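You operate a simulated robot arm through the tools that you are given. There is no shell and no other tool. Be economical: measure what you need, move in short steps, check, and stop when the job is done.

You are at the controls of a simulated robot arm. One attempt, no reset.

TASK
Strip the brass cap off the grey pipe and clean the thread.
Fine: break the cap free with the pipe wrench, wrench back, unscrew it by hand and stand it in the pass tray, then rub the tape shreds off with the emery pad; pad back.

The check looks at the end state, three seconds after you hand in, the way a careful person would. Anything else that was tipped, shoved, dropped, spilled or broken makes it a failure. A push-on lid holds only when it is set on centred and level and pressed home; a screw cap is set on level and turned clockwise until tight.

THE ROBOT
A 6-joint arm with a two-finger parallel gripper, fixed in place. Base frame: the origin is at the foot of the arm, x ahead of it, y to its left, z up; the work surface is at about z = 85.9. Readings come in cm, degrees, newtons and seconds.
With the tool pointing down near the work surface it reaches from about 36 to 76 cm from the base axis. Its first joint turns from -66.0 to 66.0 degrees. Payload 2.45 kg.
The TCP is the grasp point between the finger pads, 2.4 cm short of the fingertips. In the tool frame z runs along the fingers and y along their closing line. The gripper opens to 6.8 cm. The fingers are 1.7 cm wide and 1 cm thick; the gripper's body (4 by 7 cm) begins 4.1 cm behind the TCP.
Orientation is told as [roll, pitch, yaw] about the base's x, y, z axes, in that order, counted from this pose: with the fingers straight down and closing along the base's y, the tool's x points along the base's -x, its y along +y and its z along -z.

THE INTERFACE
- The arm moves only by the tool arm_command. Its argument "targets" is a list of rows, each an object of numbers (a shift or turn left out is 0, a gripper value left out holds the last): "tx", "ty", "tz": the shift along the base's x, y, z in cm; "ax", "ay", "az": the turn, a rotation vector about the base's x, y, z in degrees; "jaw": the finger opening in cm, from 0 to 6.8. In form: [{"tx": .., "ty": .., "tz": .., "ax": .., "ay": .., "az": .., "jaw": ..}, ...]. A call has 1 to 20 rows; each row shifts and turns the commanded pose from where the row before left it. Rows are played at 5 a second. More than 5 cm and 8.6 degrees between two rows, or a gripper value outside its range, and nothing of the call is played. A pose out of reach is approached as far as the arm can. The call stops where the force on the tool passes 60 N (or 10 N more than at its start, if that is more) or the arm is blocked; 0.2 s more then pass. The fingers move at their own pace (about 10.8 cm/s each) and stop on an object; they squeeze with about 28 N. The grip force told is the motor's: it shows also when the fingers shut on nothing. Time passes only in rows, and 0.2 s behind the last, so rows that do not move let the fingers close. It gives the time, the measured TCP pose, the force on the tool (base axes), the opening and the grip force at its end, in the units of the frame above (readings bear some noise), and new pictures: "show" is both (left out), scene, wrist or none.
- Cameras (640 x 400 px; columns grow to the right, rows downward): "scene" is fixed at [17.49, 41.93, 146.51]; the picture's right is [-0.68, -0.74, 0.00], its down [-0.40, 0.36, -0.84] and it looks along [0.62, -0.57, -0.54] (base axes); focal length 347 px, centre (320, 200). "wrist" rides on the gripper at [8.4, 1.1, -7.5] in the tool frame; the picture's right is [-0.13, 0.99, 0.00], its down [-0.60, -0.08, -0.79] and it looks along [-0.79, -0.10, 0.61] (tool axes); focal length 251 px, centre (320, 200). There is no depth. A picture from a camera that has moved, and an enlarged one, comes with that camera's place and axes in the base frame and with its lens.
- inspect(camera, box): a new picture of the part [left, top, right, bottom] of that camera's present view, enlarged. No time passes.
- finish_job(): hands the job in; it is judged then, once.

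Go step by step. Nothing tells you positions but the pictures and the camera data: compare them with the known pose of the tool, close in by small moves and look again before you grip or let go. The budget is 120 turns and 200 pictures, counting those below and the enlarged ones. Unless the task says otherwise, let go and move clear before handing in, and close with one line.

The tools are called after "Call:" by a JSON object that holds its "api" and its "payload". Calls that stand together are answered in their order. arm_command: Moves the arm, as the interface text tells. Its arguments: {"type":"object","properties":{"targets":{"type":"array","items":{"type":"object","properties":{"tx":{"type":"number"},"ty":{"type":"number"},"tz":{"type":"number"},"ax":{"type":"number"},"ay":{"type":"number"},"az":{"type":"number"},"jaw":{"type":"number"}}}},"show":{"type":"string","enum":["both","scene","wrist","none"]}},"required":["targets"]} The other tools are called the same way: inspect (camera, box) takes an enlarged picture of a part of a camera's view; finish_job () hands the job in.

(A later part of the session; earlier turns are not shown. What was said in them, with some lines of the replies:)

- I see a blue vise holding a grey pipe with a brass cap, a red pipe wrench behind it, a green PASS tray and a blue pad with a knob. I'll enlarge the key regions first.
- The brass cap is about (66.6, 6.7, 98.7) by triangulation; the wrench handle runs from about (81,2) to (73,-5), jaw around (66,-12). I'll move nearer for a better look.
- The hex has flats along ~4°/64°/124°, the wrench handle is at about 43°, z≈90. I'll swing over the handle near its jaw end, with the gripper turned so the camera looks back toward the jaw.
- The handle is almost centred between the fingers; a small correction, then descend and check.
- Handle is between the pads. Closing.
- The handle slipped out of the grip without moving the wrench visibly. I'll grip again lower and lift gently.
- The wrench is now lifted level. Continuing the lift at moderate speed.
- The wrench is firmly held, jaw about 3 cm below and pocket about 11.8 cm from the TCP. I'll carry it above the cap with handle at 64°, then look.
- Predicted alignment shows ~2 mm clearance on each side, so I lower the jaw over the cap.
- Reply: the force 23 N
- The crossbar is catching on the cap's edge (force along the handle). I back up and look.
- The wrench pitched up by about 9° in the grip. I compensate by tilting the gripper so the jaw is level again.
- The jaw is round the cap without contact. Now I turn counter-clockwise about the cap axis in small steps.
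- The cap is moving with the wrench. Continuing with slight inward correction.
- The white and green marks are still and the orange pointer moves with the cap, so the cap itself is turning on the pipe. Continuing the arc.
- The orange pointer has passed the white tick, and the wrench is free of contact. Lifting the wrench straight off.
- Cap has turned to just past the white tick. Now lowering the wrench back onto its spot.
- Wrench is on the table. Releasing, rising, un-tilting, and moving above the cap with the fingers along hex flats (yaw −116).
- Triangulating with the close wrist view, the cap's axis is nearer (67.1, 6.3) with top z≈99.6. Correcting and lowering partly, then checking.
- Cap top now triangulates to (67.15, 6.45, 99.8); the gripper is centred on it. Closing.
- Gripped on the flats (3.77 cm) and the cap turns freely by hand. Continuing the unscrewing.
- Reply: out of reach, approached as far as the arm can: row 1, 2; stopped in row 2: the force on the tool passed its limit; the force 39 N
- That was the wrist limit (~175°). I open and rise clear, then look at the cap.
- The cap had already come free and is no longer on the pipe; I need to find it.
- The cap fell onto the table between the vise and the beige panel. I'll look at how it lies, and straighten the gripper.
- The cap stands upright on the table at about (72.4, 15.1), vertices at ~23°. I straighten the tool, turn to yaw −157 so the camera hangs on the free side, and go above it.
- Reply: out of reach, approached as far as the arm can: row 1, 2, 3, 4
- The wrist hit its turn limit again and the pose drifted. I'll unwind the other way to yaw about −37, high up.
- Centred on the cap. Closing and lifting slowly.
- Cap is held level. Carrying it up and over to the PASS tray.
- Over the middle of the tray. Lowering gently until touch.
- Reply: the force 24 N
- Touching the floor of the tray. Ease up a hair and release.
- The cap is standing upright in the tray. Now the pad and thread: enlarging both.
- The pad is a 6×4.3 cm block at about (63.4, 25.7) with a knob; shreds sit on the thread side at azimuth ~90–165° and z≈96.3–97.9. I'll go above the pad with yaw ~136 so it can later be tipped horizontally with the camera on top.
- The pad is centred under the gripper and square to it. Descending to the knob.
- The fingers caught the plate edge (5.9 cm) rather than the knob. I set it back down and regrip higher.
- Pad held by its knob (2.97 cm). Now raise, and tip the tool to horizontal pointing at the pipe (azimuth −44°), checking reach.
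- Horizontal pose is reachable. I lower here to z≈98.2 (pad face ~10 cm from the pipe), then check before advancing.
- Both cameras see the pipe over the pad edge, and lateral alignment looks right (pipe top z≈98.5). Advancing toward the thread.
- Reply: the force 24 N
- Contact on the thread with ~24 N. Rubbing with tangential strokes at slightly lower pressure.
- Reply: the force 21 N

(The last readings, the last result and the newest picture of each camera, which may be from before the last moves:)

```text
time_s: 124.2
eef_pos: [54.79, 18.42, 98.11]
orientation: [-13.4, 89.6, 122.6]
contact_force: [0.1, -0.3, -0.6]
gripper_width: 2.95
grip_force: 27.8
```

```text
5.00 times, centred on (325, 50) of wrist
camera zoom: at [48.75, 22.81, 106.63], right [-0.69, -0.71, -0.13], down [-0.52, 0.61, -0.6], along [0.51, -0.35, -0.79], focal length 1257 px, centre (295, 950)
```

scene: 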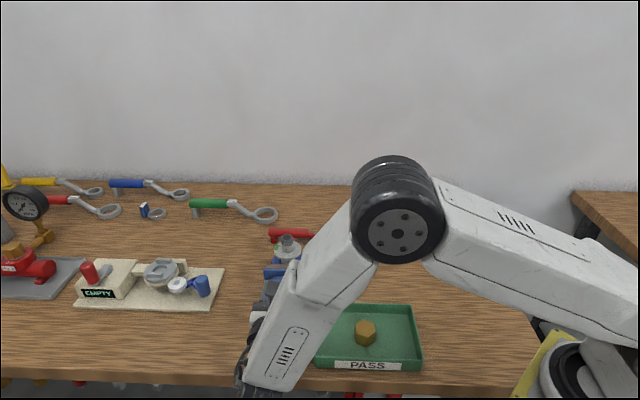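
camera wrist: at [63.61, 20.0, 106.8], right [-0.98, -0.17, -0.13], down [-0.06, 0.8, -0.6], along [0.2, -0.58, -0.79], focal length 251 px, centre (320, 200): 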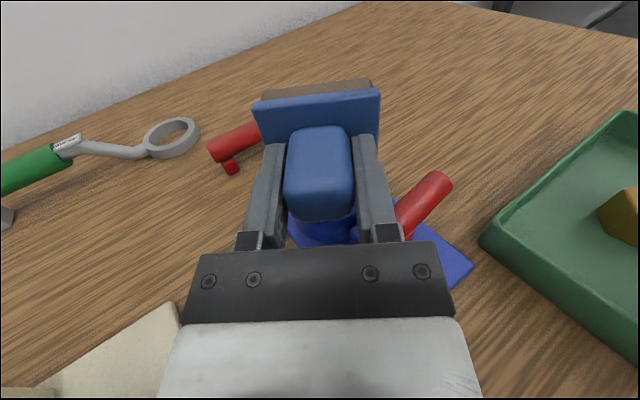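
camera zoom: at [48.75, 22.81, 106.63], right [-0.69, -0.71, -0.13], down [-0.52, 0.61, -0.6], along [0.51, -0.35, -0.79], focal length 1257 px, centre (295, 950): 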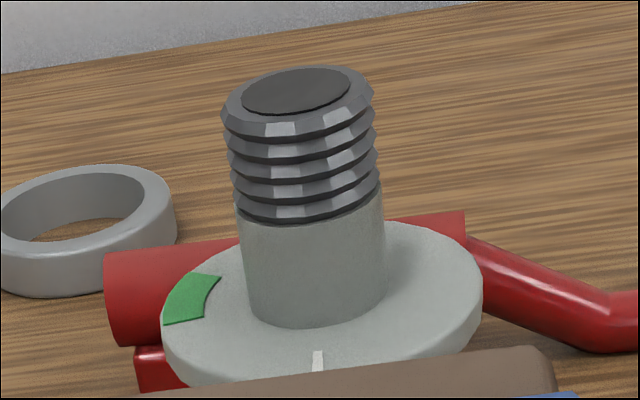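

The thread is clean. Now raise, tip the pad back level, and return it to its spot.

Call:
{"api": "arm_command", "payload": {"targets": [{"tz": 2}, {"tz": 3}, {"tz": 3}, {"tz": 2}, {"ax": 5.4, "ay": 5.55}, {"ax": 5.72, "ay": 5.87}, {"ax": 5.72, "ay": 5.87}, {"ax": 5.72, "ay": 5.87}, {"ax": 5.72, "ay": 5.87}, {"ax": 5.72, "ay": 5.87}, {"ax": 5.72, "ay": 5.87}, {"ax": 5.72, "ay": 5.87}, {"ax": 5.72, "ay": 5.87}, {"ax": 5.72, "ay": 5.87}, {"ax": 5.72, "ay": 5.87}, {}]}}

```text
time_s: 127.6
eef_pos: [54.99, 18.31, 108.3]
orientation: [-0.3, 0.0, 135.7]
contact_force: [0.8, 0.0, -0.8]
gripper_width: 2.94
grip_force: 27.7
camera wrist: at [60.24, 11.58, 115.76], right [-0.79, -0.62, 0.0], down [-0.38, 0.48, 0.79], along [-0.49, 0.62, -0.61], focal length 251 px, centre (320, 200)
```

scene: 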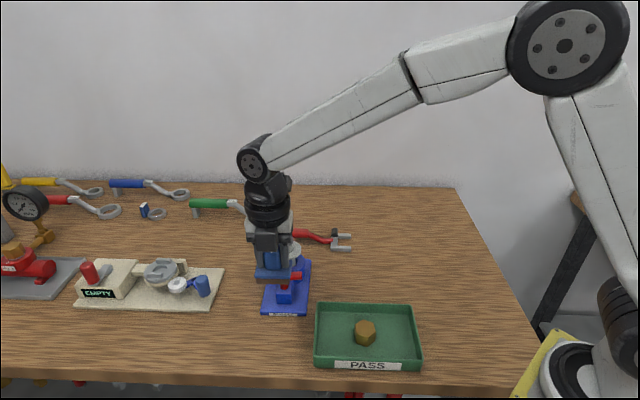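
wrist: 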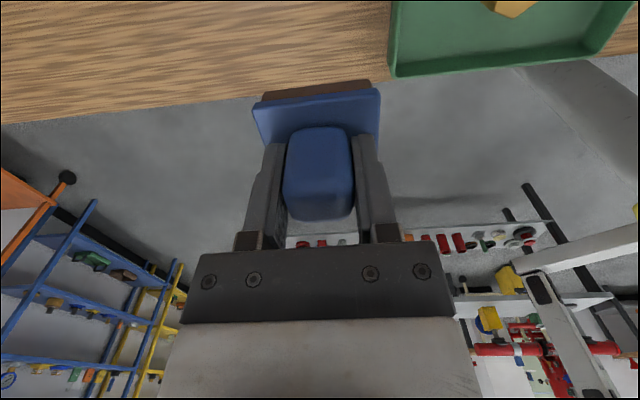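

Call:
{"api": "arm_command", "payload": {"targets": [{"tx": 1.6, "ty": 1.5}, {"tx": 2.2, "ty": 2.0}, {"tx": 2.2, "ty": 2.0, "tz": -1}, {"tx": 2.16, "ty": 2.08, "tz": -2}, {"tz": -3}, {"tz": -3}, {"tz": -3}, {"tz": -2}, {"tz": -1}, {}], "show": "wrist"}}

Call:
{"api": "inspect", "payload": {"camera": "scene", "box": [190, 265, 270, 345]}}

```text
time_s: 129.8
eef_pos: [63.01, 25.77, 93.09]
orientation: [-0.2, 0.1, 135.7]
contact_force: [0.0, 0.2, -0.8]
gripper_width: 2.95
grip_force: 28.2
camera wrist: at [68.41, 19.12, 100.67], right [-0.79, -0.62, 0.0], down [-0.38, 0.48, 0.79], along [-0.49, 0.62, -0.61], focal length 251 px, centre (320, 200)
```

wrist: 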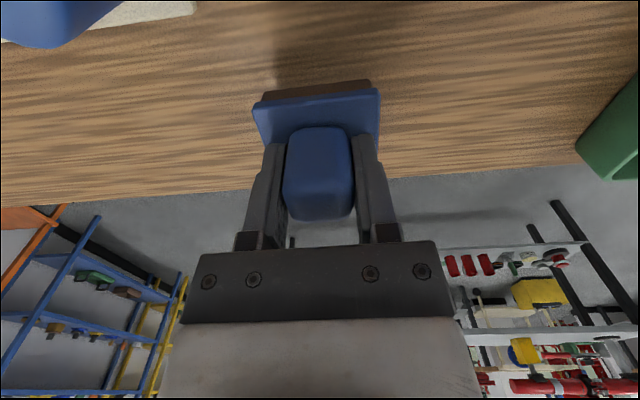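

```text
5.00 times, centred on (230, 305) of scene
camera zoom: at [17.49, 41.93, 146.51], right [-0.68, -0.74, 0.0], down [-0.4, 0.36, -0.84], along [0.62, -0.57, -0.54], focal length 1736 px, centre (770, -325)
```

zoom: 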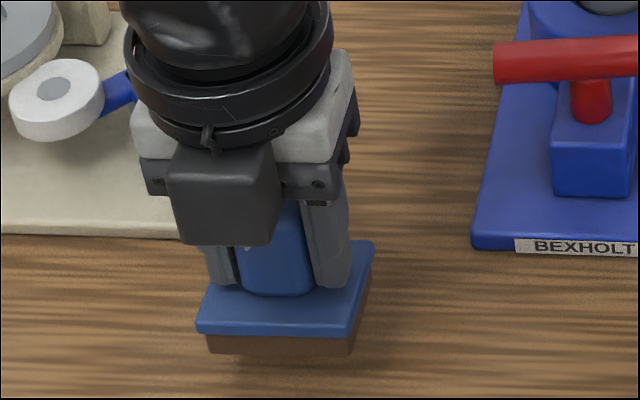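

Level and over its original spot. Lowering to touch.

Call:
{"api": "arm_command", "payload": {"targets": [{"tx": 0.1, "ty": 0.1, "tz": -0.6}, {"tz": -0.5}, {"tz": -0.3}, {"tz": -0.2}, {"tz": -0.1}, {}], "show": "none"}}

```text
time_s: 131.2
eef_pos: [63.11, 25.97, 91.36]
orientation: [-0.1, 0.1, 135.7]
contact_force: [0.5, 0.5, -0.8]
gripper_width: 2.96
grip_force: 28.3
```

Call:
{"api": "arm_command", "payload": {"targets": [{"tz": -0.1}, {"tz": -0.1}, {"tz": -0.1}, {}], "show": "none"}}

```text
time_s: 132.2
eef_pos: [63.21, 26.09, 91.17]
orientation: [-0.1, -0.1, 135.7]
contact_force: [-0.7, -1.5, -0.1]
gripper_width: 2.98
grip_force: 28.1
```

Call:
{"api": "arm_command", "payload": {"targets": [{"tz": -0.1}, {"tz": -0.1}, {}], "show": "none"}}

```text
time_s: 133.0
eef_pos: [63.26, 26.05, 90.87]
orientation: [-0.3, 0.0, 135.7]
contact_force: [-0.5, 0.7, 3.4]
gripper_width: 2.95
grip_force: 28.6
```

Touching the table. Release and rise clear, then a final look.

Call:
{"api": "arm_command", "payload": {"targets": [{"jaw": 6.4}, {}, {}, {"tz": 1}, {"tz": 3}, {"tz": 4}, {"tz": 4}, {"tz": 4}, {"tx": -4, "ty": -1}, {"tx": -4, "ty": -1}, {}]}}

Call:
{"api": "inspect", "payload": {"camera": "scene", "box": [190, 210, 430, 380]}}

Call:
{"api": "inspect", "payload": {"camera": "scene", "box": [201, 302, 249, 346]}}

```text
time_s: 135.4
eef_pos: [55.35, 24.06, 107.03]
orientation: [-0.2, 0.0, 135.7]
contact_force: [0.1, 0.3, 0.2]
gripper_width: 6.41
grip_force: 0.1
camera wrist: at [60.59, 17.38, 114.57], right [-0.79, -0.62, 0.0], down [-0.38, 0.48, 0.79], along [-0.49, 0.62, -0.61], focal length 251 px, centre (320, 200)
```

scene: 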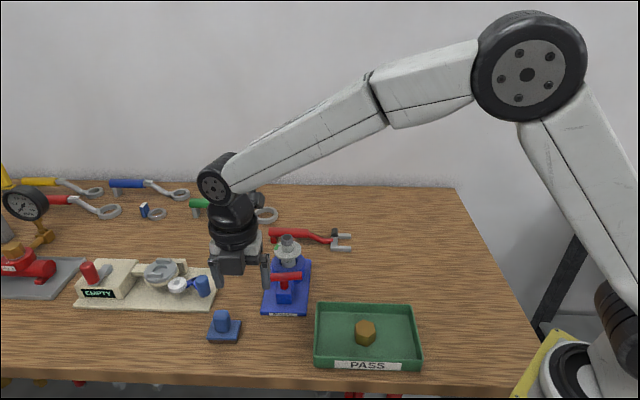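
wrist: 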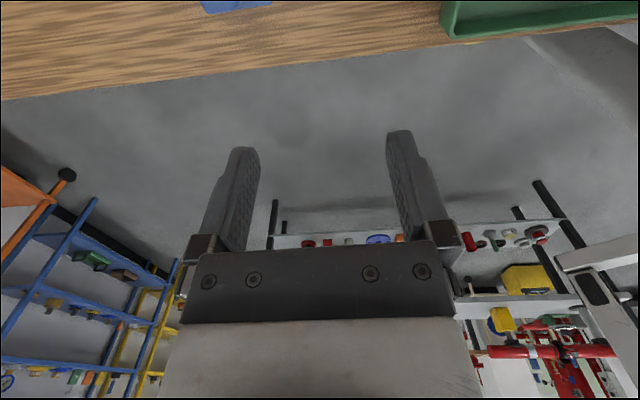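

```text
2.35 times, centred on (310, 295) of scene
camera zoom: at [17.48, 41.93, 146.51], right [-0.68, -0.74, 0.0], down [-0.4, 0.36, -0.84], along [0.62, -0.57, -0.54], focal length 817 px, centre (344, -24)
```

zoom: 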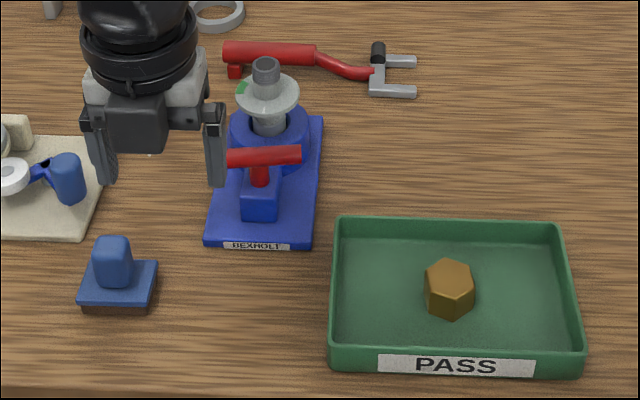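

```text
9.09 times, centred on (225, 324) of scene
camera zoom: at [17.48, 41.93, 146.51], right [-0.68, -0.74, 0.0], down [-0.4, 0.36, -0.84], along [0.62, -0.57, -0.54], focal length 3156 px, centre (1184, -927)
```

zoom: 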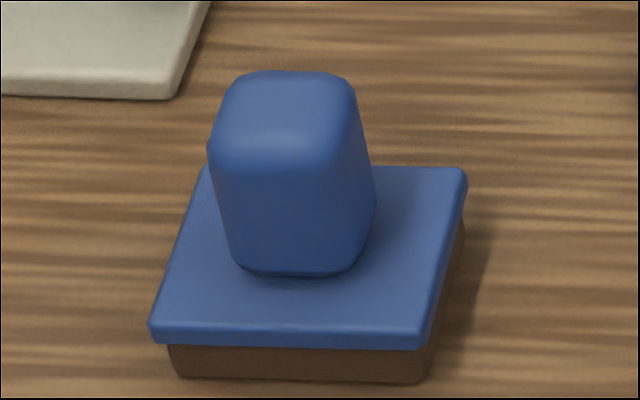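

All is in place; one last check of the thread's hidden far side with the wrist camera.

Call:
{"api": "arm_command", "payload": {"targets": [{"tx": 1.2, "ty": -3, "az": -5}, {"tx": 1.2, "ty": -3, "az": -5}, {"tx": 1.2, "ty": -3, "az": -5}, {"tx": 1.2, "ty": -3, "az": -5}, {"tx": 1.2, "ty": -3, "az": -5}, {"tx": 1.2, "ty": -3, "az": -5}, {"tx": 1.2, "ty": -3, "az": -5}, {"tx": 1.2, "ty": -3, "az": -5}, {"tx": 1.2, "ty": -3, "az": -5}, {"ty": -3}, {}], "show": "wrist"}}

```text
time_s: 137.8
eef_pos: [65.99, -5.96, 107.01]
orientation: [-0.1, -0.1, 90.6]
contact_force: [-0.8, 0.1, -0.3]
gripper_width: 6.4
grip_force: 0.0
camera wrist: at [64.94, -14.37, 114.49], right [-0.99, 0.12, 0.0], down [0.07, 0.6, 0.79], along [0.1, 0.79, -0.61], focal length 251 px, centre (320, 200)
```

wrist: 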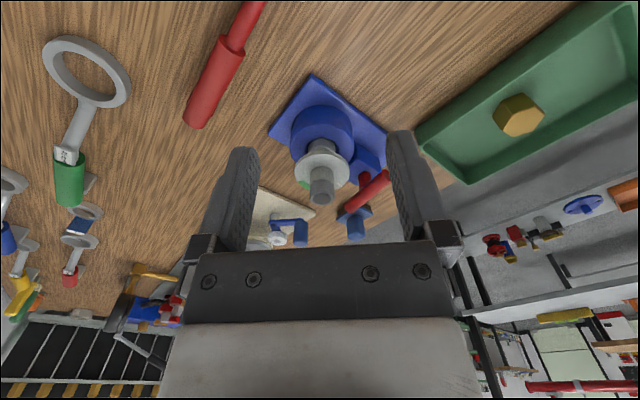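

Call:
{"api": "inspect", "payload": {"camera": "wrist", "box": [300, 150, 345, 210]}}

Call:
{"api": "inspect", "payload": {"camera": "scene", "box": [190, 210, 430, 350]}}

```text
6.67 times, centred on (322, 180) of wrist
camera zoom: at [64.94, -14.37, 114.49], right [-0.99, 0.12, 0.0], down [0.07, 0.6, 0.79], along [0.1, 0.79, -0.61], focal length 1676 px, centre (303, 333)
```

zoom: 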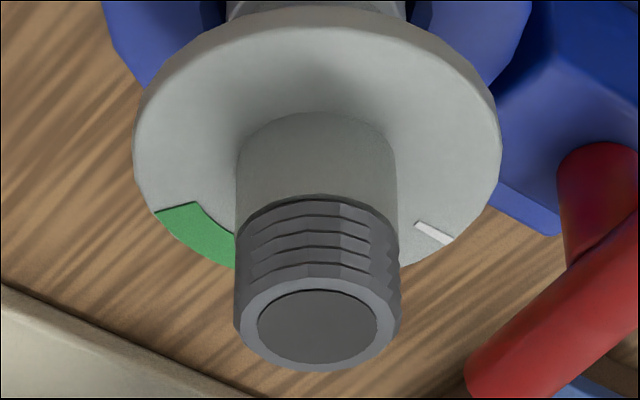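

```text
2.67 times, centred on (310, 280) of scene
camera zoom: at [17.49, 41.93, 146.51], right [-0.68, -0.74, 0.0], down [-0.4, 0.36, -0.84], along [0.62, -0.57, -0.54], focal length 926 px, centre (347, -13)
```

zoom: 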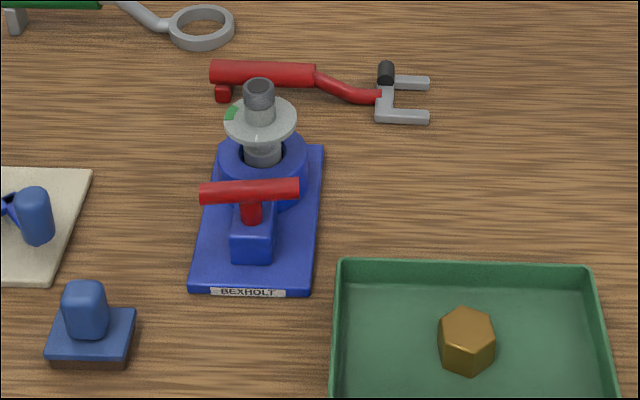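

The far side of the thread is clean too. The cap stands in the tray, the wrench and pad are back in place, and the arm is clear, so I'm handing in.

Call:
{"api": "finish_job", "payload": {}}

```text
The job is handed in.
```

The cap is off the pipe and standing in the PASS tray, the thread is clean on the sides I checked, and the wrench and pad are back within a few millimetres of where they were. One mishap: at the wrist's turn limit I lost my grip on the loosened cap. It fell to the table and landed upright, and I picked it up from there.
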